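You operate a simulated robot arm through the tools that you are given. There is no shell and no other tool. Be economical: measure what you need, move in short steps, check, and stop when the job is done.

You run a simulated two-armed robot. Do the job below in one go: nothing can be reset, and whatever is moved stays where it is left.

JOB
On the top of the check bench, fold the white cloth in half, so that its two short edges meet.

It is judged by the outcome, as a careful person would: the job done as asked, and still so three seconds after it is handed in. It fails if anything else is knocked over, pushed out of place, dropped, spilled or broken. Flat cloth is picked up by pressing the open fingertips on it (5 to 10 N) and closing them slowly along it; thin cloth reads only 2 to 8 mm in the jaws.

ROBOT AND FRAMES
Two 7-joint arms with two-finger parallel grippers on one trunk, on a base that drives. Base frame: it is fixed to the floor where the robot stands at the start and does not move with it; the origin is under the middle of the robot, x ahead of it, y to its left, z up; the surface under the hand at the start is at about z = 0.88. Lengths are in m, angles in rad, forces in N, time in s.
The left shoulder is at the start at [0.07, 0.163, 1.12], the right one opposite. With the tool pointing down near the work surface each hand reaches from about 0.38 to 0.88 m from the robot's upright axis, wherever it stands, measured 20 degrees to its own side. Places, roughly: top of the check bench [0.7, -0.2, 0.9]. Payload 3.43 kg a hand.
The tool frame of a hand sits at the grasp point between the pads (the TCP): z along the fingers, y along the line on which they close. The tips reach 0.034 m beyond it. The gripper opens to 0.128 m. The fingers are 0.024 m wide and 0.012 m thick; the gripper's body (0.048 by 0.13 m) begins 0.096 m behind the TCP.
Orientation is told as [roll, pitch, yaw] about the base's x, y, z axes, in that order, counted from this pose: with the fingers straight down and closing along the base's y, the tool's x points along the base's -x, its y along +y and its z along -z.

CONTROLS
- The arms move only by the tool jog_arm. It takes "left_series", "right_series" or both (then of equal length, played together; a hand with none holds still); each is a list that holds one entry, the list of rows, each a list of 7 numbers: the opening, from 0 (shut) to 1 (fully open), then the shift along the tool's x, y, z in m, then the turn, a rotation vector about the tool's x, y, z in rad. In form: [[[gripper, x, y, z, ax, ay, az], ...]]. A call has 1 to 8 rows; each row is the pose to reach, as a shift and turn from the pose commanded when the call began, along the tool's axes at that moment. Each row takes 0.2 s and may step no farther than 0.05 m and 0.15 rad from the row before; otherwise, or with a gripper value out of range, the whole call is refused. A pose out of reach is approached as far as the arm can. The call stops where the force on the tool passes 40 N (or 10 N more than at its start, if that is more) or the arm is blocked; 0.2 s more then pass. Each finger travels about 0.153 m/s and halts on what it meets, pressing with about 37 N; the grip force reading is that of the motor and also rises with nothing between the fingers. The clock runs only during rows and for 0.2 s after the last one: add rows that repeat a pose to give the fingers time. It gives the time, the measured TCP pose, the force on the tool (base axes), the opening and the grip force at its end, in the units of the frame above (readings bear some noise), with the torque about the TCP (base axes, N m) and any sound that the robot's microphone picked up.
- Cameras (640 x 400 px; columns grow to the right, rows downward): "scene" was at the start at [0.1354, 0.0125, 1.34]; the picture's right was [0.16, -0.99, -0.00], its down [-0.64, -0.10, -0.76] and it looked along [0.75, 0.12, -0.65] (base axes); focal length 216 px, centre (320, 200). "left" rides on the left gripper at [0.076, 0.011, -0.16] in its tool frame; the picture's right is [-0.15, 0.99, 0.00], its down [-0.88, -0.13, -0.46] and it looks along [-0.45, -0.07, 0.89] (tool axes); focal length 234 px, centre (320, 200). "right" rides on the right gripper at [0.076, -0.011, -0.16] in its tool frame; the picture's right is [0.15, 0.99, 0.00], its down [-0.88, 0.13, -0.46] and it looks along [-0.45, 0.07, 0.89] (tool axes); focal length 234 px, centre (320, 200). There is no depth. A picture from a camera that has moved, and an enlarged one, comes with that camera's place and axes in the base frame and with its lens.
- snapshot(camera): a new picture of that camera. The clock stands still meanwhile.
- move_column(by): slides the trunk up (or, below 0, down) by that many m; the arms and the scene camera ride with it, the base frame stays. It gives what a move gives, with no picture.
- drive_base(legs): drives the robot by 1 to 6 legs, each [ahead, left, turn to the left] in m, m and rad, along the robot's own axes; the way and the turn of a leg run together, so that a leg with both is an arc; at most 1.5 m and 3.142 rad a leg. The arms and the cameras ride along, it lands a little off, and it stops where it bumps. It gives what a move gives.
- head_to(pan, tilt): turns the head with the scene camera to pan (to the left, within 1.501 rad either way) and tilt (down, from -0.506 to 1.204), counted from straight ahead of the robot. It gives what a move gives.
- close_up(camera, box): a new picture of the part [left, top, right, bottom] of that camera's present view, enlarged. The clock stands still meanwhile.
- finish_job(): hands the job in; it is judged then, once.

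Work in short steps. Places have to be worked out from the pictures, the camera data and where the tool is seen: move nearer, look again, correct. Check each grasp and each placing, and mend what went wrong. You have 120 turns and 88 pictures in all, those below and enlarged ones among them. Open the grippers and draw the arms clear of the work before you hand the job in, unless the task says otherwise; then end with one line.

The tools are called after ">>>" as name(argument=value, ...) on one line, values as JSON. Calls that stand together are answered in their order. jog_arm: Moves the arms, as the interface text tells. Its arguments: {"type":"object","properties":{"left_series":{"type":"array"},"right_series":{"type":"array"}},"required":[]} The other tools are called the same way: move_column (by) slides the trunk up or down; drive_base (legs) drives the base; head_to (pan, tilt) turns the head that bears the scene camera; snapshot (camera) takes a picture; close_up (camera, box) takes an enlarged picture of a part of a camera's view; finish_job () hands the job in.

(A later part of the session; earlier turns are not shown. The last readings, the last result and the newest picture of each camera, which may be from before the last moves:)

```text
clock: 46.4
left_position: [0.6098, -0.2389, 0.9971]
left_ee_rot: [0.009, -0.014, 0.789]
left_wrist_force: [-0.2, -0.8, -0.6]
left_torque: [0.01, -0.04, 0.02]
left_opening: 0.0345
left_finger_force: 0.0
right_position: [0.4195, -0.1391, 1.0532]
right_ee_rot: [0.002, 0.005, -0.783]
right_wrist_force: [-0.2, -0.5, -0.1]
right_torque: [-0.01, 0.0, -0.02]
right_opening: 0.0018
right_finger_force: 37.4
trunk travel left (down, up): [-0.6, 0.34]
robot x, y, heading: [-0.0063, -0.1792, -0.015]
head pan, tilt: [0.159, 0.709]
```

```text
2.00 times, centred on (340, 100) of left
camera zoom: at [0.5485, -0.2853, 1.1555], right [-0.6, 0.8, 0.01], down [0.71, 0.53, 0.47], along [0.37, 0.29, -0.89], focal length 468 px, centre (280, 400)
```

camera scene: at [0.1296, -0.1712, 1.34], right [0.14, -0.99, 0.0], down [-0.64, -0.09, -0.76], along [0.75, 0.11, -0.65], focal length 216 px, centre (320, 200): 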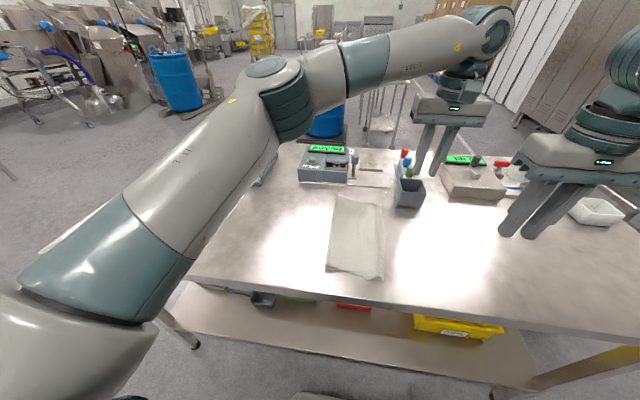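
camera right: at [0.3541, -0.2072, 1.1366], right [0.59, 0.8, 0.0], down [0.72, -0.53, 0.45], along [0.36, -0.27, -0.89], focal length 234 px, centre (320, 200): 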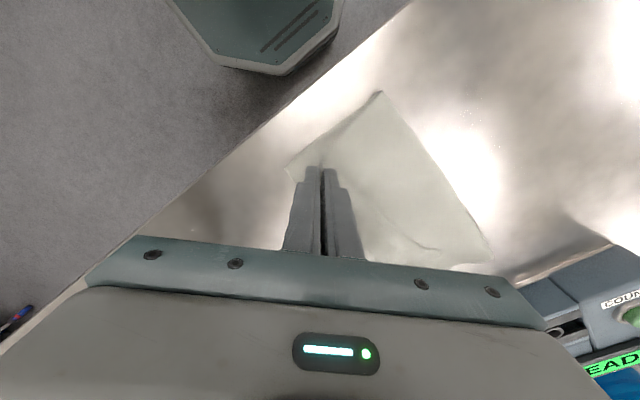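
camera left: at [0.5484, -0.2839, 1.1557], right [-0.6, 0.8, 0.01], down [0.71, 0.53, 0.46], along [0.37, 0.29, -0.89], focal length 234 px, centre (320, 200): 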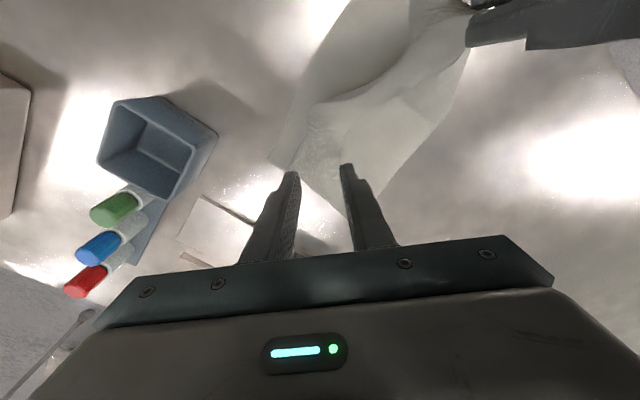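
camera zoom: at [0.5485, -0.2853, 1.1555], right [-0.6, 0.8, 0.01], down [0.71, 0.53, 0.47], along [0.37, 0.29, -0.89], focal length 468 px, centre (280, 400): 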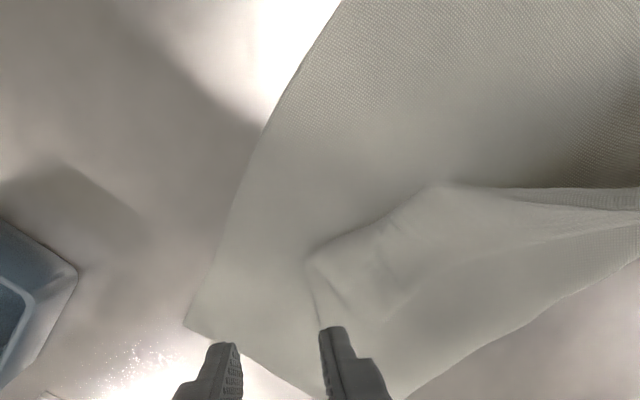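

The right hand now holds the near corner with the top layer open, while the far side still lies folded. The cleanest way is to open the cloth flat again and redo the fold with diagonal corner pinches from this better base position. I carry the near corner back left.

>>> jog_arm(right_series=[[[0, 0.0235, 0.028, 0.01, 0, 0, 0], [0, 0.047, 0.057, 0.025, 0, 0, 0], [0, 0.0706, 0.085, 0.045, 0, 0, 0], [0, 0.085, 0.1, 0.07, 0, 0, 0]]])

>>> drive_base(legs=[[0.0, 0.06, 0.0]])

>>> snapshot(camera="scene")

```text
clock: 47.1
left_position: [0.6117, -0.2307, 0.9935]
left_ee_rot: [0.014, -0.013, 0.8]
left_wrist_force: [-0.3, 0.4, -0.3]
left_torque: [0.0, 0.03, 0.01]
left_opening: 0.0345
left_finger_force: 0.1
right_position: [0.4289, -0.0657, 1.0272]
right_ee_rot: [0.004, 0.003, -0.786]
right_wrist_force: [-0.1, 0.1, -0.8]
right_torque: [-0.02, -0.01, 0.0]
right_opening: 0.0022
right_finger_force: 36.9
trunk travel left (down, up): [-0.6, 0.34]
robot x, y, heading: [-0.007, -0.1854, -0.016]
head pan, tilt: [0.159, 0.709]
stopped in row 3 (left hand): the force on the tool passed its limit at 52 N (the readings are from after the stop); the commanded pose is now the measured one
```

```text
clock: 48.0
left_position: [0.6131, -0.173, 0.994]
left_ee_rot: [0.013, -0.014, 0.8]
left_wrist_force: [0.7, 0.7, -1.7]
left_torque: [-0.01, 0.0, -0.01]
left_opening: 0.0346
left_finger_force: 0.0
right_position: [0.4287, -0.0087, 1.0281]
right_ee_rot: [0.003, 0.005, -0.784]
right_wrist_force: [0.7, -0.1, -0.3]
right_torque: [-0.05, 0.04, -0.04]
right_opening: 0.0022
right_finger_force: 37.2
trunk travel left (down, up): [-0.6, 0.34]
robot x, y, heading: [-0.0039, -0.1269, -0.013]
head pan, tilt: [0.159, 0.709]
```

```text
28 pictures are left
camera scene: at [0.1306, -0.1112, 1.34], right [0.14, -0.99, 0.0], down [-0.64, -0.09, -0.76], along [0.75, 0.11, -0.65], focal length 216 px, centre (320, 200)
```

scene: 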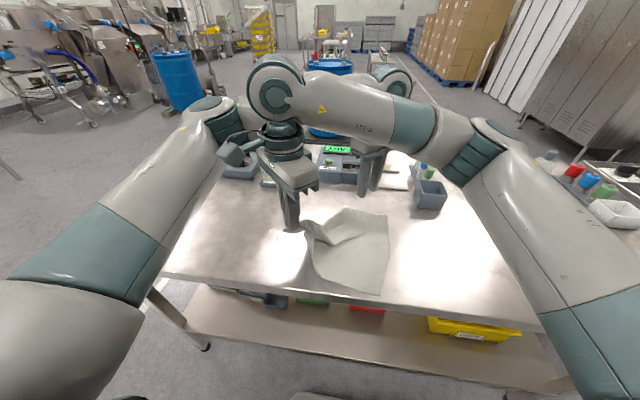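

The right forearm brushed the left hand, and the move stopped safely. I move the left hand away (forward and left), then lay the near corner down at its original place.

>>> jog_arm(left_series=[[[0.27, -0.032, 0.01, 0, 0, 0, 0], [0.27, -0.064, 0.02, 0, 0, 0, 0], [0.27, -0.064, 0.02, 0, 0, 0, 0], [0.27, -0.064, 0.02, 0, 0, 0, 0], [0.27, -0.064, 0.02, 0, 0, 0, 0], [0.27, -0.064, 0.02, 0, 0, 0, 0]]], right_series=[[[0, 0, 0, 0, 0, 0, 0], [0, 0, 0, 0, 0, 0, 0], [0, 0.014, 0.014, 0.02, 0, 0, 0], [0, 0.028, 0.028, 0.04, 0, 0, 0], [0, 0.035, 0.035, 0.065, 0, 0, 0], [0, 0.038, 0.038, 0.09, 0, 0, 0]]])

>>> snapshot(camera="scene")

>>> snapshot(camera="left")

```text
clock: 49.4
left_position: [0.6409, -0.1115, 0.9961]
left_ee_rot: [0.013, -0.014, 0.8]
left_wrist_force: [0.4, -0.5, -0.5]
left_torque: [-0.01, 0.03, 0.02]
left_opening: 0.0347
left_finger_force: 0.0
right_position: [0.4287, 0.0453, 0.9392]
right_ee_rot: [0.004, 0.003, -0.785]
right_wrist_force: [0.2, -0.1, -0.1]
right_torque: [-0.01, 0.03, 0.02]
right_opening: 0.002
right_finger_force: 37.2
trunk travel left (down, up): [-0.6, 0.34]
robot x, y, heading: [-0.0053, -0.1215, -0.013]
head pan, tilt: [0.159, 0.709]
```

```text
27 pictures are left
camera scene: at [0.1309, -0.1119, 1.34], right [0.14, -0.99, 0.0], down [-0.64, -0.09, -0.76], along [0.75, 0.11, -0.65], focal length 216 px, centre (320, 200)
```

scene: 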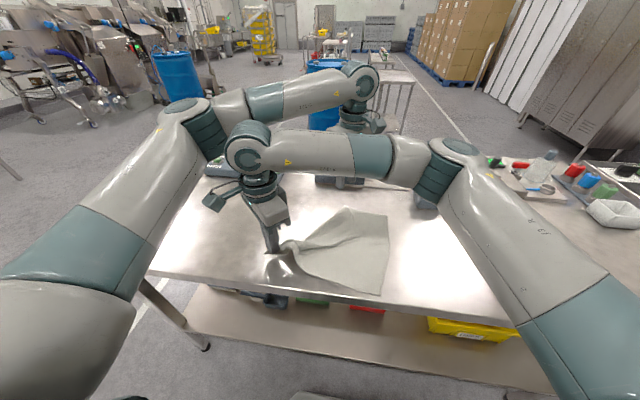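

```text
26 pictures are left
camera left: at [0.5823, -0.1611, 1.1547], right [-0.61, 0.79, 0.02], down [0.71, 0.53, 0.47], along [0.36, 0.29, -0.88], focal length 234 px, centre (320, 200)
```

left: 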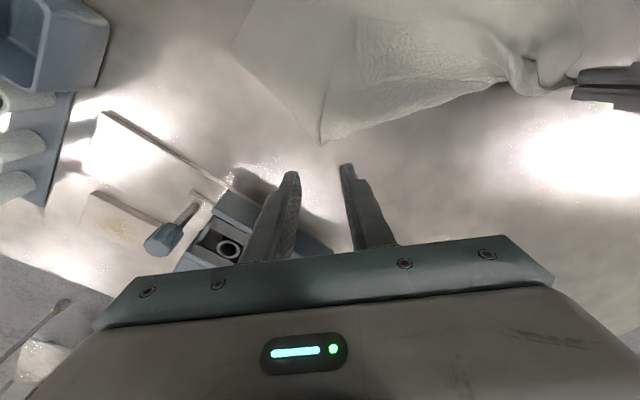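

The near corner is back at its place, and the far side shows as a triangular fold with its corner lying on top. I zoom in to see it exactly.

>>> close_up(camera="left", box=[300, 0, 580, 160])

```text
2.29 times, centred on (440, 80) of left
camera zoom: at [0.5823, -0.1611, 1.1547], right [-0.61, 0.79, 0.02], down [0.71, 0.53, 0.47], along [0.36, 0.29, -0.88], focal length 535 px, centre (46, 474)
```

zoom: 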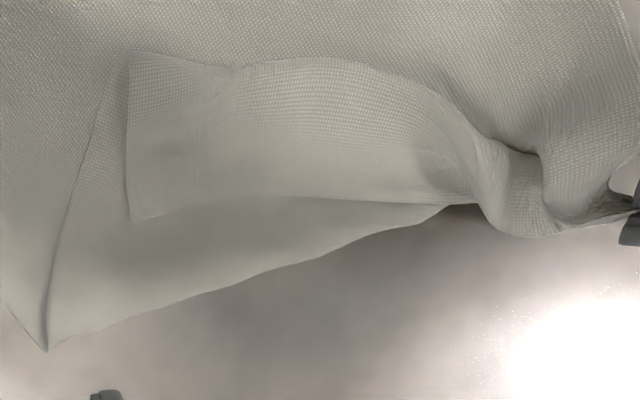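

The far side still has the strip turned back on top, with its corner at about (0.562, -0.12). The right forearm is in the way for the left hand, so I set the near corner down, release it, move the left hand left, and withdraw the right.

>>> jog_arm(left_series=[[[0.27, -0.03, 0.02, -0.01, 0, 0, 0.1], [0.27, -0.06, 0.045, -0.02, 0, 0, 0.2], [0.27, -0.09, 0.07, -0.03, 0, 0, 0.35], [0.27, -0.115, 0.095, -0.03, 0, 0, 0.5], [0.27, -0.115, 0.095, -0.03, 0, 0, 0.65], [0.27, -0.115, 0.095, -0.03, 0, 0, 0.8]]], right_series=[[[0, 0, 0, 0.015, 0, 0, 0], [0.1, 0, 0, 0.017, 0, 0, 0], [0.3, 0, 0, 0.017, 0, 0, 0], [0.3, 0, 0, -0.02, 0, 0, 0], [0.3, 0, 0, -0.06, 0, 0, 0], [0.3, 0, 0, -0.1, 0, 0, 0]]])

>>> jog_arm(right_series=[[[0.3, -0.034, -0.034, 0, 0, 0, -0.1], [0.3, -0.068, -0.068, 0, 0, 0, -0.2], [0.3, -0.102, -0.102, 0, 0, 0, -0.3], [0.3, -0.136, -0.136, 0, 0, 0, -0.4], [0.3, -0.17, -0.17, 0, 0, 0, -0.5], [0.3, -0.204, -0.204, 0, 0, 0, -0.6], [0.3, -0.238, -0.238, 0, 0, 0, -0.7], [0.3, -0.27, -0.27, 0, 0, 0, -0.785]]])

>>> snapshot(camera="scene")

```text
clock: 50.8
left_position: [0.6539, 0.0353, 1.0276]
left_ee_rot: [0.018, -0.001, -0.002]
left_wrist_force: [0.1, -0.1, 0.4]
left_torque: [0.02, 0.01, 0.01]
left_opening: 0.0344
left_finger_force: 0.0
right_position: [0.4259, 0.0457, 1.0388]
right_ee_rot: [0.005, 0.003, -0.784]
right_wrist_force: [-0.4, -0.4, -0.3]
right_torque: [0.01, 0.02, 0.04]
right_opening: 0.0383
right_finger_force: 0.1
trunk travel left (down, up): [-0.6, 0.34]
robot x, y, heading: [-0.0103, -0.1267, -0.01]
head pan, tilt: [0.159, 0.709]
```

```text
clock: 52.6
left_position: [0.6527, 0.0343, 1.0286]
left_ee_rot: [0.02, 0.0, 0.0]
left_wrist_force: [0.2, 0.3, -0.3]
left_torque: [-0.03, -0.02, 0.01]
left_opening: 0.0344
left_finger_force: 0.0
right_position: [0.429, -0.3407, 1.0362]
right_ee_rot: [0.006, -0.001, 0.003]
right_wrist_force: [0.0, -0.4, 0.6]
right_torque: [0.01, -0.02, 0.01]
right_opening: 0.0387
right_finger_force: 0.0
trunk travel left (down, up): [-0.6, 0.34]
robot x, y, heading: [-0.0051, -0.1245, -0.017]
head pan, tilt: [0.159, 0.709]
```

```text
24 pictures are left
camera scene: at [0.1297, -0.1138, 1.3401], right [0.14, -0.99, 0.0], down [-0.64, -0.09, -0.76], along [0.75, 0.11, -0.65], focal length 216 px, centre (320, 200)
```

scene: 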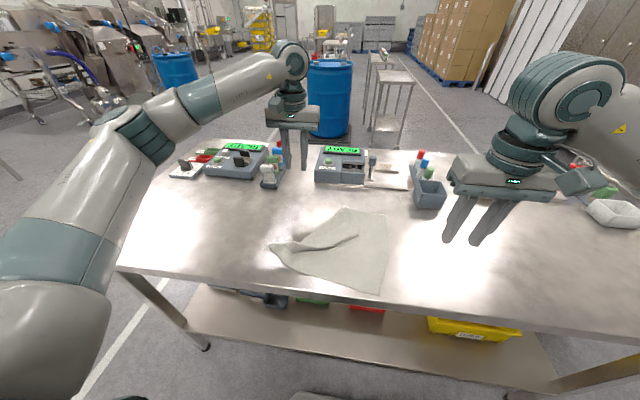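

Both hands are clear and the bench items stand undisturbed. I bring the left hand over the turned-back far corner and look from its camera.

>>> jog_arm(left_series=[[[0.27, 0.029, -0.038, 0, 0, 0, 0], [0.27, 0.058, -0.076, 0, 0, 0, 0], [0.27, 0.088, -0.114, 0, 0, 0, 0], [0.27, 0.118, -0.152, 0.01, 0, 0, 0], [0.27, 0.118, -0.152, 0.04, 0, 0, 0]]])

>>> close_up(camera="left", box=[200, 20, 480, 220])

```text
clock: 53.8
left_position: [0.5369, -0.1163, 0.9863]
left_ee_rot: [0.02, 0.0, 0.0]
left_wrist_force: [0.7, -0.3, -0.1]
left_torque: [0.02, 0.06, 0.0]
left_opening: 0.0349
left_finger_force: 0.1
right_position: [0.432, -0.3361, 1.0348]
right_ee_rot: [0.005, 0.0, -0.001]
right_wrist_force: [0.3, 0.2, 0.9]
right_torque: [0.01, -0.01, 0.03]
right_opening: 0.0384
right_finger_force: 0.0
trunk travel left (down, up): [-0.6, 0.34]
robot x, y, heading: [-0.0067, -0.1241, -0.014]
head pan, tilt: [0.159, 0.709]
```

```text
2.00 times, centred on (340, 120) of left
camera zoom: at [0.4616, -0.1069, 1.1464], right [0.15, 0.99, 0.02], down [0.88, -0.14, 0.45], along [0.45, -0.05, -0.89], focal length 468 px, centre (280, 360)
```

zoom: 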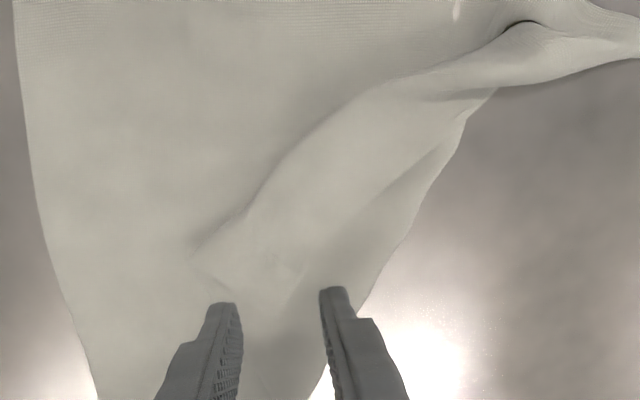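

The strip corner is at (0.562, -0.114), as expected. I shift the hand back 8 mm so both tips sit on the strip, and go down to contact.

>>> jog_arm(left_series=[[[0.27, 0.008, 0.0, 0.03, 0, 0, 0], [0.27, 0.008, 0.0, 0.058, 0, 0, 0], [0.27, 0.008, 0.0, 0.064, 0, 0, 0], [0.27, 0.008, 0, 0.066, 0, 0, 0], [0.27, 0.008, 0, 0.068, 0, 0, 0]]])

```text
clock: 55.0
left_position: [0.529, -0.1151, 0.9188]
left_ee_rot: [0.018, -0.001, -0.002]
left_wrist_force: [-0.7, 0.6, 3.7]
left_torque: [-0.12, -0.03, -0.03]
left_opening: 0.0345
left_finger_force: 0.0
right_position: [0.4313, -0.3385, 1.0367]
right_ee_rot: [0.005, -0.001, 0.001]
right_wrist_force: [-0.6, 0.9, -0.8]
right_torque: [-0.01, -0.02, -0.01]
right_opening: 0.0381
right_finger_force: 0.1
trunk travel left (down, up): [-0.6, 0.34]
robot x, y, heading: [-0.0026, -0.122, -0.017]
head pan, tilt: [0.159, 0.709]
```

Contact is at 3.7 N. I press about 0.7 mm more, close slowly and lift 4 cm to test.

>>> jog_arm(left_series=[[[0.27, 0, 0, 0.0008, 0, 0, 0], [0.22, 0, 0, 0.0008, 0, 0, 0], [0.17, 0, 0, 0.0008, 0, 0, 0], [0.12, 0, 0, 0.0008, 0, 0, 0], [0.07, 0, 0, 0.0008, 0, 0, 0], [0.03, 0, 0, 0.0008, 0, 0, 0], [0, 0, 0, 0.0008, 0, 0, 0], [0, 0, 0, 0.0008, 0, 0, 0]]])

```text
clock: 56.8
left_position: [0.527, -0.1163, 0.9163]
left_ee_rot: [0.019, -0.002, -0.002]
left_wrist_force: [0.3, -0.4, 10.8]
left_torque: [-0.1, -0.03, -0.01]
left_opening: 0.0
left_finger_force: 33.1
right_position: [0.4302, -0.3389, 1.0365]
right_ee_rot: [0.005, -0.002, -0.002]
right_wrist_force: [0.6, 0.7, 0.0]
right_torque: [0.01, 0.01, 0.0]
right_opening: 0.0383
right_finger_force: 0.1
trunk travel left (down, up): [-0.6, 0.34]
robot x, y, heading: [-0.0053, -0.1236, -0.012]
head pan, tilt: [0.159, 0.709]
```

Closed empty again. I try a wider 5 cm opening a little further into the strip, where both tips lie well on it.

>>> jog_arm(left_series=[[[0, 0, 0, -0.012, 0, 0, 0], [0.4, 0.012, 0.011, -0.012, 0, 0, 0], [0.4, 0.012, 0.011, -0.012, 0, 0, 0], [0.4, 0.012, 0.011, -0.004, 0, 0, 0], [0.4, 0.012, 0.011, -0.001, 0, 0, 0], [0.4, 0.012, 0.011, -0.0003, 0, 0, 0]]])

>>> jog_arm(left_series=[[[0.4, 0, 0, 0, 0, 0, 0], [0.34, 0, 0, 0, 0, 0, 0], [0.28, 0, 0, 0, 0, 0, 0], [0.22, 0, 0, 0, 0, 0, 0], [0.16, 0, 0, 0, 0, 0, 0], [0.1, 0, 0, 0, 0, 0, 0], [0.04, 0, 0, 0, 0, 0, 0], [0, 0, 0, 0, 0, 0, 0]]])

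```text
clock: 58.2
left_position: [0.5163, -0.1037, 0.9181]
left_ee_rot: [0.02, -0.004, -0.001]
left_wrist_force: [1.3, 0.0, 8.5]
left_torque: [-0.21, -0.13, 0.04]
left_opening: 0.0508
left_finger_force: 0.1
right_position: [0.4291, -0.3374, 1.0367]
right_ee_rot: [0.005, -0.002, -0.001]
right_wrist_force: [0.4, -0.4, -0.4]
right_torque: [0.01, -0.01, -0.01]
right_opening: 0.0384
right_finger_force: 0.1
trunk travel left (down, up): [-0.6, 0.34]
robot x, y, heading: [-0.0049, -0.1202, -0.014]
head pan, tilt: [0.159, 0.709]
```

```text
clock: 60.0
left_position: [0.5173, -0.1041, 0.9168]
left_ee_rot: [0.019, -0.002, -0.001]
left_wrist_force: [0.1, -1.3, 11.4]
left_torque: [-0.01, -0.11, -0.02]
left_opening: 0.0023
left_finger_force: 37.0
right_position: [0.43, -0.338, 1.0363]
right_ee_rot: [0.005, -0.003, -0.001]
right_wrist_force: [0.8, 0.6, -0.1]
right_torque: [0.0, 0.0, -0.02]
right_opening: 0.0382
right_finger_force: 0.1
trunk travel left (down, up): [-0.6, 0.34]
robot x, y, heading: [-0.0061, -0.1243, -0.013]
head pan, tilt: [0.159, 0.709]
```

Caught, reading 2.3 mm. I lift it and carry it toward the far-left to open the cloth.

>>> jog_arm(left_series=[[[0, 0, 0, -0.025, 0, 0, 0], [0, 0, 0, -0.05, 0, 0, 0], [0, -0.01, 0.01, -0.08, 0, 0, 0], [0, -0.03, 0.035, -0.1, 0, 0, 0], [0, -0.05, 0.065, -0.11, 0, 0, 0], [0, -0.07, 0.095, -0.11, 0, 0, 0], [0, -0.09, 0.12, -0.09, 0, 0, 0], [0, -0.105, 0.14, -0.06, 0, 0, 0]]])

>>> close_up(camera="scene", box=[230, 150, 450, 310])

```text
clock: 61.8
left_position: [0.6239, 0.0334, 0.9787]
left_ee_rot: [0.019, -0.001, 0.0]
left_wrist_force: [0.1, -1.2, 0.4]
left_torque: [-0.01, 0.02, 0.0]
left_opening: 0.0022
left_finger_force: 37.4
right_position: [0.4312, -0.3385, 1.0375]
right_ee_rot: [0.005, 0.0, 0.001]
right_wrist_force: [0.3, 0.0, 0.0]
right_torque: [-0.02, 0.02, 0.01]
right_opening: 0.0383
right_finger_force: 0.0
trunk travel left (down, up): [-0.6, 0.34]
robot x, y, heading: [-0.0039, -0.1217, -0.018]
head pan, tilt: [0.159, 0.709]
```

```text
2.50 times, centred on (340, 230) of scene
camera zoom: at [0.131, -0.111, 1.34], right [0.14, -0.99, 0.0], down [-0.64, -0.09, -0.76], along [0.75, 0.11, -0.65], focal length 541 px, centre (270, 125)
```

zoom: 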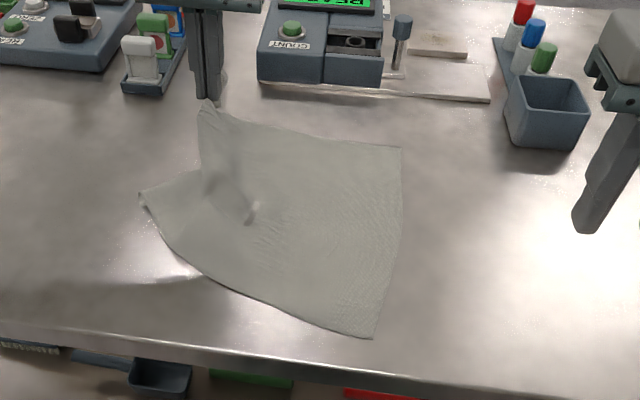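

The cloth is open again; only the near-left corner sits too far forward, near (0.52, 0.09). I set the left hand's part down at the far-left and release it while spreading the jaws, then rise and look.

>>> jog_arm(left_series=[[[0, -0.01, 0.005, 0.025, 0, 0, 0], [0, -0.015, 0.01, 0.05, 0, 0, 0], [0, -0.015, 0.01, 0.061, 0, 0, 0], [0.1, -0.015, 0.01, 0.062, 0, 0, 0], [0.2, -0.015, 0.01, 0.062, 0, 0, 0], [0.35, -0.015, 0.01, 0.062, 0, 0, 0], [0.35, -0.015, 0.01, 0.04, 0, 0, 0], [0.35, -0.015, 0.01, -0.01, 0, 0, 0]]])

>>> jog_arm(left_series=[[[0.35, 0.03, 0.02, -0.03, 0, 0, 0], [0.35, 0.06, 0.04, -0.06, 0, 0, 0], [0.35, 0.09, 0.05, -0.09, 0, 0, 0]]])

>>> snapshot(camera="left")

```text
clock: 63.6
left_position: [0.6326, 0.0438, 0.9928]
left_ee_rot: [0.02, -0.002, -0.001]
left_wrist_force: [0.4, 0.9, 0.1]
left_torque: [0.03, -0.02, 0.03]
left_opening: 0.0448
left_finger_force: 0.2
right_position: [0.4287, -0.3393, 1.0368]
right_ee_rot: [0.007, -0.002, -0.001]
right_wrist_force: [-0.1, -0.2, 0.1]
right_torque: [-0.01, -0.09, -0.01]
right_opening: 0.0384
right_finger_force: 0.0
trunk travel left (down, up): [-0.6, 0.34]
robot x, y, heading: [-0.0067, -0.1249, -0.014]
head pan, tilt: [0.159, 0.709]
```

```text
clock: 64.4
left_position: [0.542, 0.0917, 1.0822]
left_ee_rot: [0.022, -0.001, 0.001]
left_wrist_force: [0.5, 0.0, 0.2]
left_torque: [0.01, -0.03, -0.02]
left_opening: 0.0445
left_finger_force: 0.0
right_position: [0.4279, -0.3371, 1.0363]
right_ee_rot: [0.004, -0.003, 0.0]
right_wrist_force: [-0.4, 0.3, 1.1]
right_torque: [0.01, -0.02, -0.03]
right_opening: 0.0384
right_finger_force: 0.0
trunk travel left (down, up): [-0.6, 0.34]
robot x, y, heading: [-0.0028, -0.1244, -0.014]
head pan, tilt: [0.159, 0.709]
```

```text
21 pictures are left
camera left: at [0.4678, 0.101, 1.2417], right [0.15, 0.99, 0.02], down [0.88, -0.14, 0.45], along [0.45, -0.05, -0.89], focal length 234 px, centre (320, 200)
```

left: 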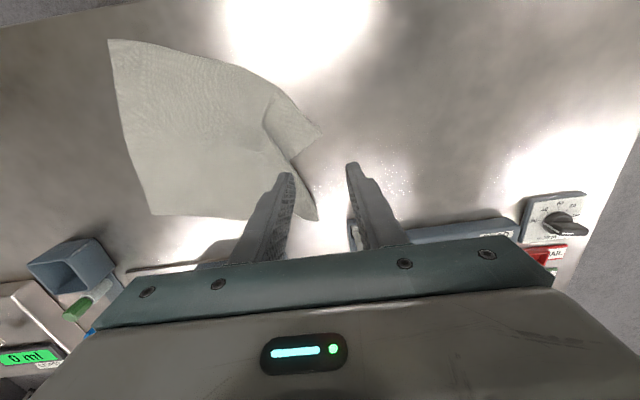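

The cloth is open but skewed: near-right (0.384, -0.16), far-right (0.635, -0.207), far-left about (0.689, 0.071), and the near-left corner pulled in at (0.537, 0.10). I zoom in on the left part.

>>> close_up(camera="left", box=[200, 70, 360, 230])

```text
2.50 times, centred on (280, 150) of left
camera zoom: at [0.4678, 0.101, 1.2417], right [0.15, 0.99, 0.02], down [0.88, -0.14, 0.45], along [0.45, -0.05, -0.89], focal length 585 px, centre (420, 325)
```

zoom: 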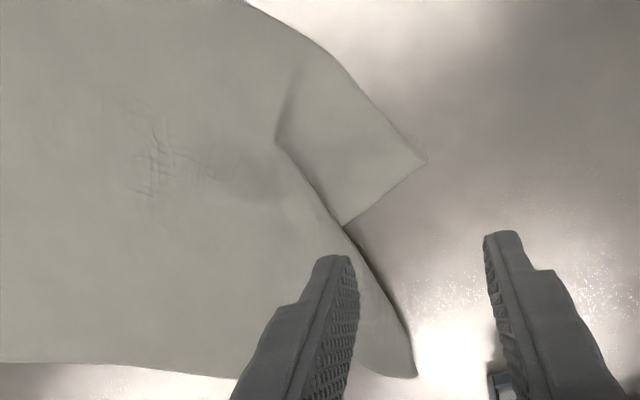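

The near-left corner tip is at (0.54, 0.10), lapped against the far part. I pinch just inside it with the left hand, to pull it out to its true place near (0.447, 0.175).

>>> jog_arm(left_series=[[[0.4, 0.014, -0.038, 0.03, 0, 0, 0], [0.4, 0.014, -0.038, 0.07, 0, 0, 0], [0.4, 0.014, -0.038, 0.11, 0, 0, 0], [0.4, 0.014, -0.038, 0.15, 0, 0, 0], [0.4, 0.014, -0.038, 0.16, 0, 0, 0], [0.4, 0.014, -0.038, 0.163, 0, 0, 0]]])

```text
refused: row 1 steps farther than a row can; nothing moved
```

Row 1 was slightly too long, so I split it.

>>> jog_arm(left_series=[[[0.4, 0.014, -0.038, 0.0, 0, 0, 0], [0.4, 0.014, -0.038, 0.04, 0, 0, 0], [0.4, 0.014, -0.038, 0.08, 0, 0, 0], [0.4, 0.014, -0.038, 0.12, 0, 0, 0], [0.4, 0.014, -0.038, 0.15, 0, 0, 0], [0.4, 0.014, -0.038, 0.161, 0, 0, 0], [0.4, 0.014, -0.038, 0.164, 0, 0, 0]]])

```text
clock: 66.0
left_position: [0.533, 0.0595, 0.9161]
left_ee_rot: [0.019, -0.003, 0.0]
left_wrist_force: [-0.3, -1.4, 10.6]
left_torque: [-0.39, -0.04, -0.04]
left_opening: 0.0512
left_finger_force: 0.4
right_position: [0.4289, -0.3377, 1.0369]
right_ee_rot: [0.006, -0.003, -0.001]
right_wrist_force: [1.1, 0.1, -0.4]
right_torque: [0.01, 0.0, 0.01]
right_opening: 0.0384
right_finger_force: 0.0
trunk travel left (down, up): [-0.6, 0.34]
robot x, y, heading: [-0.0035, -0.1241, -0.016]
head pan, tilt: [0.159, 0.709]
```

The press is 10.6 N; I close slowly.

>>> jog_arm(left_series=[[[0.34, 0, 0, 0, 0, 0, 0], [0.28, 0, 0, 0, 0, 0, 0], [0.22, 0, 0, 0, 0, 0, 0], [0.16, 0, 0, 0, 0, 0, 0], [0.1, 0, 0, 0, 0, 0, 0], [0.04, 0, 0, 0, 0, 0, 0], [0, 0, 0, 0, 0, 0, 0], [0, 0, 0, 0, 0, 0, 0]]])

```text
clock: 67.8
left_position: [0.5323, 0.0584, 0.9156]
left_ee_rot: [0.021, -0.004, -0.001]
left_wrist_force: [-0.3, -2.3, 15.6]
left_torque: [-0.15, -0.09, -0.04]
left_opening: 0.0034
left_finger_force: 36.8
right_position: [0.4303, -0.3391, 1.0381]
right_ee_rot: [0.008, -0.003, 0.0]
right_wrist_force: [0.5, -0.3, -0.3]
right_torque: [0.02, 0.01, -0.04]
right_opening: 0.0383
right_finger_force: 0.1
trunk travel left (down, up): [-0.6, 0.34]
robot x, y, heading: [-0.0028, -0.1201, -0.012]
head pan, tilt: [0.159, 0.709]
```

Caught (3.4 mm). I lift a little, carry it toward the near-left, set it down and spread the jaws to release.

>>> jog_arm(left_series=[[[0, 0, 0, -0.03, 0, 0, 0], [0, 0.02, 0.018, -0.04, 0, 0, 0], [0, 0.045, 0.04, -0.04, 0, 0, 0], [0, 0.07, 0.06, -0.03, 0, 0, 0], [0, 0.08, 0.07, -0.01, 0, 0, 0], [0, 0.082, 0.072, -0.001, 0, 0, 0], [0.15, 0.082, 0.072, 0, 0, 0, 0], [0.3, 0.082, 0.072, 0, 0, 0, 0]]])

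>>> jog_arm(left_series=[[[0.42, 0, 0, 0, 0, 0, 0], [0.42, 0, 0, -0.04, 0, 0, 0], [0.42, 0, 0.02, -0.08, 0, 0, 0], [0.42, 0, 0.05, -0.12, 0, 0, 0], [0.42, 0, 0.08, -0.15, 0, 0, 0]]])

>>> close_up(camera="scene", box=[200, 170, 440, 320])

```text
clock: 69.6
left_position: [0.4526, 0.1307, 0.918]
left_ee_rot: [0.018, -0.001, 0.0]
left_wrist_force: [0.5, -0.5, 1.5]
left_torque: [-0.03, 0.01, -0.03]
left_opening: 0.0385
left_finger_force: 0.1
right_position: [0.4312, -0.3386, 1.037]
right_ee_rot: [0.006, 0.0, -0.001]
right_wrist_force: [-0.2, 0.3, 0.0]
right_torque: [0.0, 0.02, -0.01]
right_opening: 0.0382
right_finger_force: 0.0
trunk travel left (down, up): [-0.6, 0.34]
robot x, y, heading: [-0.006, -0.1265, -0.014]
head pan, tilt: [0.159, 0.709]
```

```text
clock: 70.8
left_position: [0.4495, 0.2035, 1.0694]
left_ee_rot: [0.02, -0.002, -0.002]
left_wrist_force: [0.4, -0.9, -0.6]
left_torque: [0.0, 0.01, -0.01]
left_opening: 0.0538
left_finger_force: 0.0
right_position: [0.429, -0.338, 1.037]
right_ee_rot: [0.004, -0.002, 0.001]
right_wrist_force: [0.2, -0.6, -0.7]
right_torque: [0.0, 0.02, 0.0]
right_opening: 0.0383
right_finger_force: 0.0
trunk travel left (down, up): [-0.6, 0.34]
robot x, y, heading: [-0.0046, -0.1278, -0.012]
head pan, tilt: [0.159, 0.709]
```

```text
2.67 times, centred on (320, 245) of scene
camera zoom: at [0.1292, -0.1118, 1.3401], right [0.14, -0.99, 0.0], down [-0.64, -0.09, -0.76], along [0.75, 0.11, -0.65], focal length 577 px, centre (320, 80)
```

zoom: 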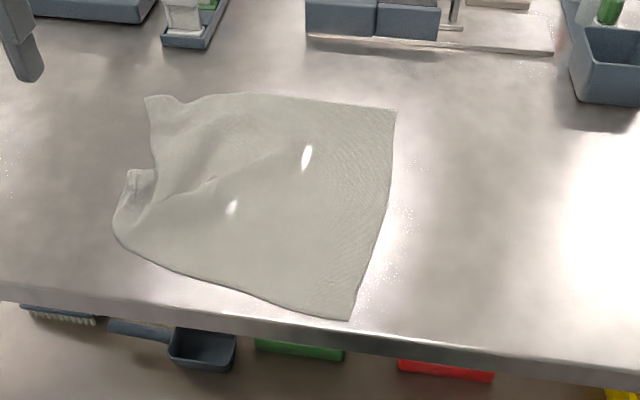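

The cloth is nearly flat again, but the near-left corner tip is curled inward at about (0.489, 0.14), and it should lie near (0.40, 0.237). I bring the left hand above the tip for a close look.

>>> jog_arm(left_series=[[[0.35, -0.01, -0.035, 0.01, 0, 0, 0], [0.35, -0.02, -0.075, 0.02, 0, 0, 0], [0.35, -0.02, -0.075, 0.06, 0, 0, 0]]])

>>> close_up(camera="left", box=[190, 0, 450, 210])

```text
clock: 71.6
left_position: [0.4694, 0.1333, 1.0044]
left_ee_rot: [0.018, -0.001, -0.001]
left_wrist_force: [0.4, 0.1, 0.3]
left_torque: [-0.05, 0.05, 0.0]
left_opening: 0.0449
left_finger_force: 0.0
right_position: [0.4304, -0.3353, 1.0366]
right_ee_rot: [0.004, -0.001, 0.003]
right_wrist_force: [0.7, 0.2, -1.2]
right_torque: [-0.04, 0.02, 0.01]
right_opening: 0.0384
right_finger_force: 0.0
trunk travel left (down, up): [-0.6, 0.34]
robot x, y, heading: [-0.0041, -0.1242, -0.013]
head pan, tilt: [0.159, 0.709]
```

```text
1.90 times, centred on (320, 105) of left
camera zoom: at [0.3937, 0.1429, 1.1653], right [0.15, 0.99, 0.02], down [0.88, -0.14, 0.45], along [0.45, -0.05, -0.89], focal length 446 px, centre (320, 381)
```

zoom: 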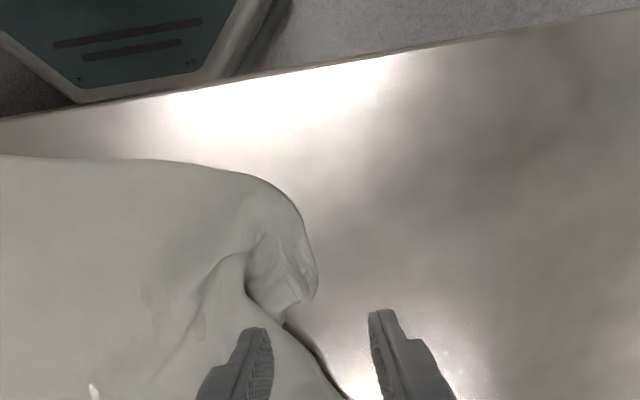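

The corner is curled into a small standing loop around (0.445, 0.115). I lower the open jaws astride it, close on it and pull it out to the near-left.

>>> jog_arm(left_series=[[[0.42, 0.017, -0.014, 0, 0, 0, 0], [0.42, 0.017, -0.014, 0.04, 0, 0, 0], [0.42, 0.017, -0.014, 0.075, 0, 0, 0], [0.42, 0.017, -0.014, 0.087, 0, 0, 0], [0.3, 0.017, -0.014, 0.088, 0, 0, 0], [0.2, 0.017, -0.014, 0.088, 0, 0, 0], [0.1, 0.017, -0.014, 0.088, 0, 0, 0], [0, 0.017, -0.014, 0.088, 0, 0, 0]]])

```text
clock: 73.4
left_position: [0.4539, 0.1202, 0.9187]
left_ee_rot: [0.019, 0.0, 0.001]
left_wrist_force: [0.1, -0.5, -0.2]
left_torque: [-0.01, -0.01, -0.01]
left_opening: 0.0032
left_finger_force: 36.7
right_position: [0.4304, -0.3376, 1.0362]
right_ee_rot: [0.005, 0.0, 0.001]
right_wrist_force: [0.3, 0.5, 0.1]
right_torque: [0.0, 0.0, 0.01]
right_opening: 0.0385
right_finger_force: 0.1
trunk travel left (down, up): [-0.6, 0.34]
robot x, y, heading: [-0.0053, -0.1224, -0.011]
head pan, tilt: [0.159, 0.709]
```

Caught (3.2 mm). I lift it 4 cm and pull it out toward (0.41, 0.20), then look before letting go.

>>> jog_arm(left_series=[[[0, 0, 0, -0.03, 0, 0, 0], [0, 0.01, 0.02, -0.045, 0, 0, 0], [0, 0.025, 0.045, -0.045, 0, 0, 0], [0, 0.04, 0.07, -0.04, 0, 0, 0], [0, 0.045, 0.085, -0.03, 0, 0, 0]]])

>>> close_up(camera="scene", box=[180, 160, 440, 320])

```text
clock: 74.6
left_position: [0.4095, 0.2066, 0.9478]
left_ee_rot: [0.019, -0.001, -0.001]
left_wrist_force: [-1.0, -1.0, -0.2]
left_torque: [0.01, 0.01, -0.05]
left_opening: 0.0033
left_finger_force: 37.3
right_position: [0.4315, -0.3367, 1.0363]
right_ee_rot: [0.006, 0.002, -0.001]
right_wrist_force: [-0.1, 0.6, -0.1]
right_torque: [0.01, 0.0, 0.0]
right_opening: 0.0384
right_finger_force: 0.1
trunk travel left (down, up): [-0.6, 0.34]
robot x, y, heading: [-0.0051, -0.1246, -0.011]
head pan, tilt: [0.159, 0.709]
```

```text
2.46 times, centred on (310, 240) of scene
camera zoom: at [0.1303, -0.1114, 1.34], right [0.14, -0.99, 0.0], down [-0.64, -0.09, -0.76], along [0.75, 0.11, -0.65], focal length 533 px, centre (345, 102)
```

zoom: 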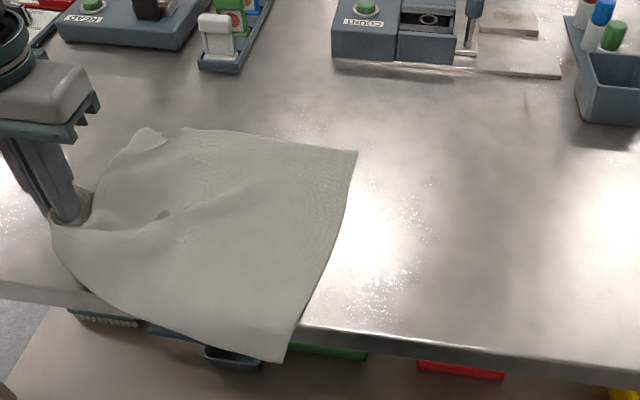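

Pulling brought the near-right corner to about (0.322, -0.031), just over the bench's near edge at x≈0.345. I move the held corner forward and right again, set it down, and will then shift the base back and left for better reach.

>>> jog_arm(left_series=[[[0, -0.02, 0, -0.005, 0, 0, 0], [0, -0.04, 0.01, -0.005, 0, 0, 0], [0, -0.05, 0.02, 0.01, 0, 0, 0], [0, -0.05, 0.02, 0.028, 0, 0, 0], [0.15, -0.05, 0.02, 0.03, 0, 0, 0], [0.3, -0.05, 0.02, 0.03, 0, 0, 0], [0.45, -0.05, 0.02, 0.02, 0, 0, 0], [0.45, -0.05, 0.02, -0.03, 0, 0, 0]]])

>>> jog_arm(left_series=[[[0.45, 0, 0.02, -0.03, 0, 0, 0], [0.45, 0, 0.05, -0.06, 0, 0, 0], [0.45, 0, 0.06, -0.1, 0, 0, 0]]])

>>> drive_base(legs=[[-0.1, 0.0, 0.0], [0.0, 0.12, 0.0]])

>>> close_up(camera="scene", box=[200, 150, 480, 320])

```text
clock: 76.4
left_position: [0.4578, 0.2245, 0.9804]
left_ee_rot: [0.02, -0.003, -0.001]
left_wrist_force: [-0.4, 0.0, 0.8]
left_torque: [0.03, -0.05, 0.02]
left_opening: 0.0576
left_finger_force: 0.0
right_position: [0.4301, -0.338, 1.0369]
right_ee_rot: [0.006, -0.002, 0.0]
right_wrist_force: [-0.5, -0.3, 0.4]
right_torque: [0.04, -0.01, -0.03]
right_opening: 0.0385
right_finger_force: 0.0
trunk travel left (down, up): [-0.6, 0.34]
robot x, y, heading: [-0.0061, -0.12, -0.014]
head pan, tilt: [0.159, 0.709]
```

```text
clock: 77.2
left_position: [0.462, 0.2849, 1.0833]
left_ee_rot: [0.022, -0.003, 0.0]
left_wrist_force: [0.5, -0.4, 0.0]
left_torque: [0.02, -0.03, 0.03]
left_opening: 0.0576
left_finger_force: 0.0
right_position: [0.4298, -0.3387, 1.0367]
right_ee_rot: [0.007, 0.0, 0.001]
right_wrist_force: [-0.5, 0.3, -0.1]
right_torque: [0.03, -0.01, 0.04]
right_opening: 0.0385
right_finger_force: 0.0
trunk travel left (down, up): [-0.6, 0.34]
robot x, y, heading: [-0.0049, -0.1242, -0.02]
head pan, tilt: [0.159, 0.709]
```

```text
clock: 79.2
left_position: [0.3646, 0.4045, 1.0831]
left_ee_rot: [0.019, -0.001, -0.002]
left_wrist_force: [0.3, 0.2, 0.3]
left_torque: [-0.03, 0.02, -0.03]
left_opening: 0.0574
left_finger_force: 0.0
right_position: [0.3334, -0.217, 1.0365]
right_ee_rot: [0.005, 0.001, 0.001]
right_wrist_force: [-0.4, 0.0, 1.0]
right_torque: [-0.05, -0.01, -0.03]
right_opening: 0.0383
right_finger_force: 0.1
trunk travel left (down, up): [-0.6, 0.34]
robot x, y, heading: [-0.1013, -0.003, -0.013]
head pan, tilt: [0.159, 0.709]
```

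```text
2.29 times, centred on (340, 235) of scene
camera zoom: at [0.0328, 0.0085, 1.34], right [0.14, -0.99, 0.0], down [-0.64, -0.09, -0.76], along [0.75, 0.11, -0.65], focal length 494 px, centre (274, 120)
```

zoom: 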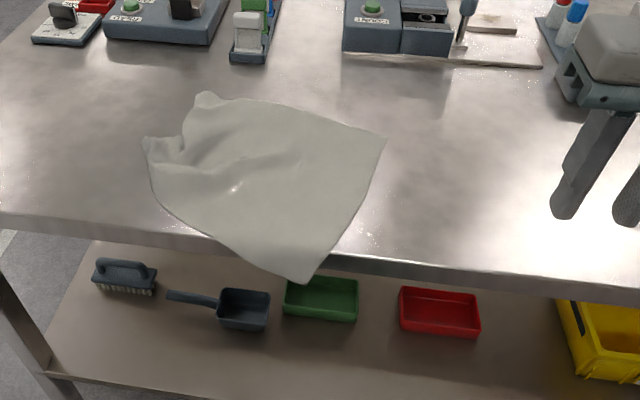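

The near-right corner hangs over the bench edge by about 3 cm, and the cloth is turned about 20°. I will pinch near the near-right corner with the right hand and near the far-left corner with the left, then pull the cloth straight and further onto the bench. I move both above those points.

>>> jog_arm(left_series=[[[0.4, -0.03, -0.033, 0, 0, 0, 0], [0.4, -0.06, -0.066, 0, 0, 0, 0], [0.4, -0.09, -0.1, 0, 0, 0, 0], [0.4, -0.12, -0.133, 0, 0, 0, 0], [0.4, -0.15, -0.166, 0, 0, 0, 0], [0.4, -0.18, -0.2, 0, 0, 0, 0], [0.4, -0.205, -0.2325, 0, 0, 0, 0], [0.4, -0.205, -0.2325, 0.04, 0, 0, 0]]], right_series=[[[0.4, -0.005, 0.037, 0, 0, 0, 0], [0.4, -0.01, 0.074, 0, 0, 0, 0], [0.4, -0.016, 0.111, 0, 0, 0, 0], [0.4, -0.022, 0.148, 0, 0, 0, 0], [0.4, -0.028, 0.185, 0, 0, 0, 0], [0.4, -0.034, 0.222, 0, 0, 0, 0], [0.4, -0.04, 0.26, 0, 0, 0, 0], [0.4, -0.04, 0.26, 0.02, 0, 0, 0]]])

>>> jog_arm(left_series=[[[0.4, 0, 0, 0.04, 0, 0, 0], [0.4, 0, 0, 0.08, 0, 0, 0], [0.4, 0, 0, 0.105, 0, 0, 0], [0.4, 0, 0, 0.118, 0, 0, 0], [0.4, 0, 0, 0.122, 0, 0, 0]]], right_series=[[[0.4, 0, 0, 0.03, 0, 0, 0], [0.4, 0, 0, 0.06, 0, 0, 0], [0.4, 0, 0, 0.08, 0, 0, 0], [0.4, 0, 0, 0.09, 0, 0, 0], [0.4, 0, 0, 0.096, 0, 0, 0]]])

```text
clock: 81.0
left_position: [0.5703, 0.1736, 1.0369]
left_ee_rot: [0.019, 0.0, -0.003]
left_wrist_force: [0.6, -0.3, 0.0]
left_torque: [0.02, 0.02, 0.03]
left_opening: 0.0512
left_finger_force: 0.1
right_position: [0.3754, 0.0439, 1.016]
right_ee_rot: [0.006, 0.001, 0.0]
right_wrist_force: [0.2, 0.1, -0.4]
right_torque: [-0.01, 0.04, -0.01]
right_opening: 0.0512
right_finger_force: 0.0
trunk travel left (down, up): [-0.6, 0.34]
robot x, y, heading: [-0.1047, -0.0028, -0.011]
head pan, tilt: [0.159, 0.709]
```

```text
clock: 82.2
left_position: [0.5679, 0.1757, 0.9162]
left_ee_rot: [0.02, -0.001, -0.001]
left_wrist_force: [1.1, 0.6, 3.5]
left_torque: [-0.11, -0.11, 0.01]
left_opening: 0.051
left_finger_force: 0.0
right_position: [0.3737, 0.0442, 0.9225]
right_ee_rot: [0.004, -0.001, 0.001]
right_wrist_force: [-0.6, 0.1, 0.2]
right_torque: [-0.01, -0.04, 0.03]
right_opening: 0.0513
right_finger_force: 0.2
trunk travel left (down, up): [-0.6, 0.34]
robot x, y, heading: [-0.1057, -0.0035, -0.015]
head pan, tilt: [0.159, 0.709]
```

The left touches with 3.5 N; the right is about 6 mm above contact. I lower both to about 8 N.

>>> jog_arm(left_series=[[[0.4, 0, 0, 0.0005, 0, 0, 0], [0.4, 0, 0, 0.0008, 0, 0, 0], [0.4, 0, 0, 0.0008, 0, 0, 0]]], right_series=[[[0.4, 0, 0, 0.003, 0, 0, 0], [0.4, 0, 0, 0.0055, 0, 0, 0], [0.4, 0, 0, 0.007, 0, 0, 0]]])

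```text
clock: 83.0
left_position: [0.5684, 0.1748, 0.9149]
left_ee_rot: [0.018, -0.004, -0.002]
left_wrist_force: [2.1, 0.1, 7.4]
left_torque: [-0.18, -0.08, 0.03]
left_opening: 0.051
left_finger_force: 0.0
right_position: [0.373, 0.0436, 0.9157]
right_ee_rot: [0.007, -0.002, 0.0]
right_wrist_force: [0.3, 0.5, 4.2]
right_torque: [-0.1, 0.0, 0.0]
right_opening: 0.0507
right_finger_force: 0.0
trunk travel left (down, up): [-0.6, 0.34]
robot x, y, heading: [-0.1052, -0.0034, -0.01]
head pan, tilt: [0.159, 0.709]
```

Pressing is good (7.4 and 4.2 N); I press the right slightly more and close both slowly.

>>> jog_arm(left_series=[[[0.4, 0, 0, 0, 0, 0, 0], [0.34, 0, 0, 0, 0, 0, 0], [0.28, 0, 0, 0, 0, 0, 0], [0.22, 0, 0, 0, 0, 0, 0], [0.16, 0, 0, 0, 0, 0, 0], [0.1, 0, 0, 0, 0, 0, 0], [0.04, 0, 0, 0, 0, 0, 0], [0, 0, 0, 0, 0, 0, 0]]], right_series=[[[0.4, 0, 0, 0.0007, 0, 0, 0], [0.34, 0, 0, 0.0007, 0, 0, 0], [0.28, 0, 0, 0.0007, 0, 0, 0], [0.22, 0, 0, 0.0007, 0, 0, 0], [0.16, 0, 0, 0.0007, 0, 0, 0], [0.1, 0, 0, 0.0007, 0, 0, 0], [0.04, 0, 0, 0.0007, 0, 0, 0], [0, 0, 0, 0.0007, 0, 0, 0]]])

```text
clock: 84.8
left_position: [0.5684, 0.1757, 0.9171]
left_ee_rot: [0.019, -0.004, -0.002]
left_wrist_force: [1.0, 0.5, 8.2]
left_torque: [0.01, 0.07, 0.01]
left_opening: 0.0032
left_finger_force: 36.7
right_position: [0.3724, 0.0424, 0.9158]
right_ee_rot: [0.004, -0.001, 0.001]
right_wrist_force: [0.7, -0.3, 11.8]
right_torque: [-0.11, 0.07, 0.03]
right_opening: 0.0
right_finger_force: 33.2
trunk travel left (down, up): [-0.6, 0.34]
robot x, y, heading: [-0.1033, -0.001, -0.014]
head pan, tilt: [0.159, 0.709]
```

The left holds cloth; the right closed empty but still presses on the cloth near its corner. Pressing drags cloth well, so I drag with the right forward-right while the left pulls its pinch forward-left, stretching the cloth diagonally.

>>> jog_arm(left_series=[[[0, -0.01, 0.005, -0.006, 0, 0, 0], [0, -0.024, 0.015, -0.01, 0, 0, 0], [0, -0.038, 0.028, -0.01, 0, 0, 0], [0, -0.052, 0.042, -0.01, 0, 0, 0], [0, -0.064, 0.056, -0.01, 0, 0, 0], [0, -0.072, 0.07, -0.01, 0, 0, 0], [0, -0.078, 0.08, -0.006, 0, 0, 0], [0, -0.078, 0.085, -0.003, 0, 0, 0]]], right_series=[[[0, -0.012, -0.005, 0, 0, 0, 0], [0, -0.026, -0.012, 0, 0, 0, 0], [0, -0.04, -0.02, 0, 0, 0, 0], [0, -0.054, -0.03, 0, 0, 0, 0], [0, -0.066, -0.04, 0, 0, 0, 0], [0, -0.076, -0.05, 0, 0, 0, 0], [0, -0.085, -0.06, 0, 0, 0, 0], [0, -0.085, -0.06, 0, 0, 0, 0]]])

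>>> snapshot(camera="scene")

```text
clock: 86.6
left_position: [0.6459, 0.2597, 0.9222]
left_ee_rot: [0.019, -0.003, -0.005]
left_wrist_force: [-9.3, -12.8, 0.2]
left_torque: [-0.46, 0.3, 0.17]
left_opening: 0.003
left_finger_force: 37.4
right_position: [0.4574, -0.0177, 0.9152]
right_ee_rot: [0.007, -0.003, 0.0]
right_wrist_force: [7.0, 11.9, 18.7]
right_torque: [0.35, -0.16, 0.0]
right_opening: 0.0
right_finger_force: 33.0
trunk travel left (down, up): [-0.6, 0.34]
robot x, y, heading: [-0.1048, -0.0035, -0.015]
head pan, tilt: [0.159, 0.709]
```

```text
15 pictures are left
camera scene: at [0.0305, 0.0085, 1.3403], right [0.14, -0.99, 0.0], down [-0.64, -0.09, -0.76], along [0.75, 0.11, -0.65], focal length 216 px, centre (320, 200)
```

scene: 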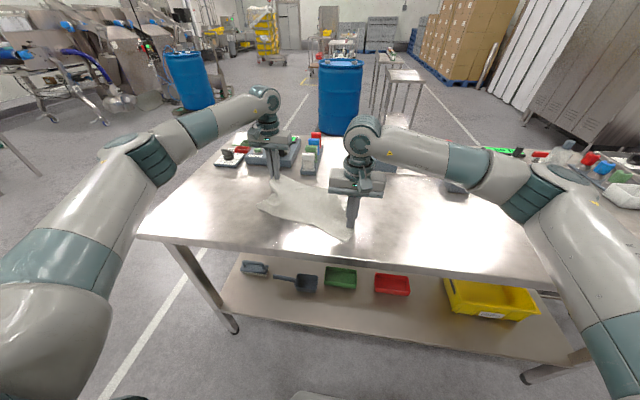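

The diagonal is now taut (about 15 N) and the cloth lies fully on the bench, nearly square to it. I keep the right hand pressed as an anchor, release the left at the far-left corner, and move it over the near-left corner to look.

>>> jog_arm(left_series=[[[0, 0, 0, 0.004, 0, 0, 0], [0.15, 0, 0, 0.006, 0, 0, 0], [0.3, 0, 0, 0.006, 0, 0, 0], [0.45, 0, 0, 0.006, 0, 0, 0], [0.45, 0, 0, -0.03, 0, 0, 0], [0.45, 0.03, 0.01, -0.06, 0, 0, 0], [0.45, 0.07, 0.02, -0.08, 0, 0, 0], [0.45, 0.11, 0.025, -0.09, 0, 0, 0]]])

>>> jog_arm(left_series=[[[0.45, 0.04, 0.005, 0, 0, 0, 0], [0.45, 0.05, 0.005, 0, 0, 0, 0]]])

>>> snapshot(camera="left")

```text
clock: 88.4
left_position: [0.5372, 0.2831, 1.012]
left_ee_rot: [0.02, -0.002, 0.001]
left_wrist_force: [0.9, 0.4, 0.2]
left_torque: [0.0, 0.0, -0.01]
left_opening: 0.0577
left_finger_force: 0.0
right_position: [0.4571, -0.0161, 0.9149]
right_ee_rot: [0.005, -0.003, 0.0]
right_wrist_force: [2.0, -2.0, 29.1]
right_torque: [-0.06, 0.02, 0.0]
right_opening: 0.0
right_finger_force: 33.2
trunk travel left (down, up): [-0.6, 0.34]
robot x, y, heading: [-0.1053, -0.0017, -0.014]
head pan, tilt: [0.159, 0.709]
```

```text
clock: 89.0
left_position: [0.4836, 0.2868, 1.0109]
left_ee_rot: [0.018, -0.004, -0.002]
left_wrist_force: [0.1, 0.0, -0.8]
left_torque: [0.03, -0.02, -0.03]
left_opening: 0.0575
left_finger_force: 0.1
right_position: [0.4562, -0.0139, 0.916]
right_ee_rot: [0.007, -0.005, 0.0]
right_wrist_force: [-0.8, 1.4, 26.1]
right_torque: [0.03, 0.11, 0.0]
right_opening: 0.0001
right_finger_force: 32.9
trunk travel left (down, up): [-0.6, 0.34]
robot x, y, heading: [-0.1035, -0.0038, -0.014]
head pan, tilt: [0.159, 0.709]
```

```text
14 pictures are left
camera left: at [0.4098, 0.2965, 1.1716], right [0.15, 0.99, 0.02], down [0.88, -0.14, 0.46], along [0.45, -0.05, -0.89], focal length 234 px, centre (320, 200)
```

left: 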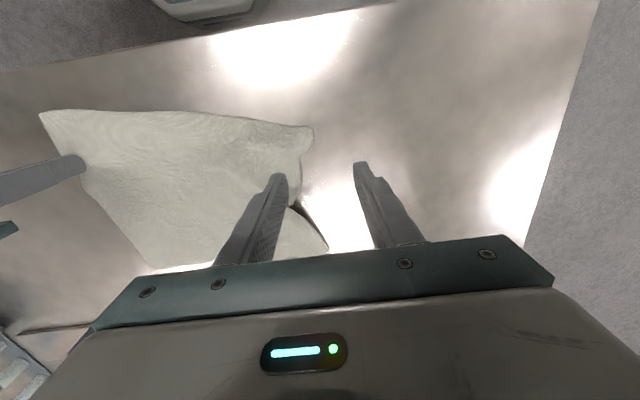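

Now the cloth is nearly flat: NR (0.395, -0.02), FR (0.635, -0.01), FL (0.64, 0.279) and NL (0.461, 0.286), which is bunched and should lie near (0.39, 0.31). I turn the left hand diagonally over the NL tip and go down to pinch it, with the right still anchoring.

>>> jog_arm(left_series=[[[0.3, 0.009, -0.01, 0, 0, 0, 0.15], [0.3, 0.009, -0.02, 0, 0, 0, 0.3], [0.3, 0.009, -0.029, 0, 0, 0, 0.45], [0.3, 0.009, -0.029, 0, 0, 0, 0.6], [0.3, 0.009, -0.029, 0.02, 0, 0, 0.75], [0.3, 0.009, -0.029, 0.05, 0, 0, 0.9], [0.3, 0.009, -0.029, 0.08, 0, 0, 0.9], [0.3, 0.009, -0.029, 0.093, 0, 0, 0.9]]], right_series=[[[0, 0, 0, -0.0015, 0, 0, 0], [0, 0, 0, -0.0015, 0, 0, 0], [0, 0, 0, -0.0015, 0, 0, 0], [0, 0, 0, -0.0015, 0, 0, 0], [0, 0, 0, -0.0015, 0, 0, 0], [0, 0, 0, -0.0015, 0, 0, 0], [0, 0, 0, -0.0015, 0, 0, 0], [0, 0, 0, -0.0015, 0, 0, 0]]])

```text
clock: 90.8
left_position: [0.4795, 0.2615, 0.9172]
left_ee_rot: [0.014, 0.014, -0.904]
left_wrist_force: [0.2, 0.4, -0.2]
left_torque: [0.02, -0.01, -0.04]
left_opening: 0.0385
left_finger_force: 0.1
right_position: [0.458, -0.0149, 0.9144]
right_ee_rot: [0.005, 0.0, 0.001]
right_wrist_force: [0.1, 0.6, 5.3]
right_torque: [0.0, 0.03, 0.0]
right_opening: 0.0003
right_finger_force: 33.3
trunk travel left (down, up): [-0.6, 0.34]
robot x, y, heading: [-0.0997, -0.0039, -0.014]
head pan, tilt: [0.159, 0.709]
```

The left is just above contact and the right anchors with 5 N. I press the left 2.5 mm further and close slowly.

>>> jog_arm(left_series=[[[0.3, 0, 0, 0.0015, 0, 0, 0], [0.3, 0, 0, 0.0025, 0, 0, 0], [0.25, 0, 0, 0.003, 0, 0, 0], [0.2, 0, 0, 0.003, 0, 0, 0], [0.15, 0, 0, 0.003, 0, 0, 0], [0.1, 0, 0, 0.003, 0, 0, 0], [0.05, 0, 0, 0.003, 0, 0, 0], [0, 0, 0, 0.003, 0, 0, 0]]])

```text
clock: 92.6
left_position: [0.4783, 0.2617, 0.916]
left_ee_rot: [0.014, 0.012, -0.899]
left_wrist_force: [-0.7, -1.0, 12.5]
left_torque: [-0.06, 0.13, 0.03]
left_opening: 0.0034
left_finger_force: 37.0
right_position: [0.4577, -0.0164, 0.9171]
right_ee_rot: [0.006, -0.002, 0.0]
right_wrist_force: [-0.2, -0.1, -0.6]
right_torque: [0.03, 0.01, -0.02]
right_opening: 0.0
right_finger_force: 32.9
trunk travel left (down, up): [-0.6, 0.34]
robot x, y, heading: [-0.1053, -0.0019, -0.016]
head pan, tilt: [0.159, 0.709]
```

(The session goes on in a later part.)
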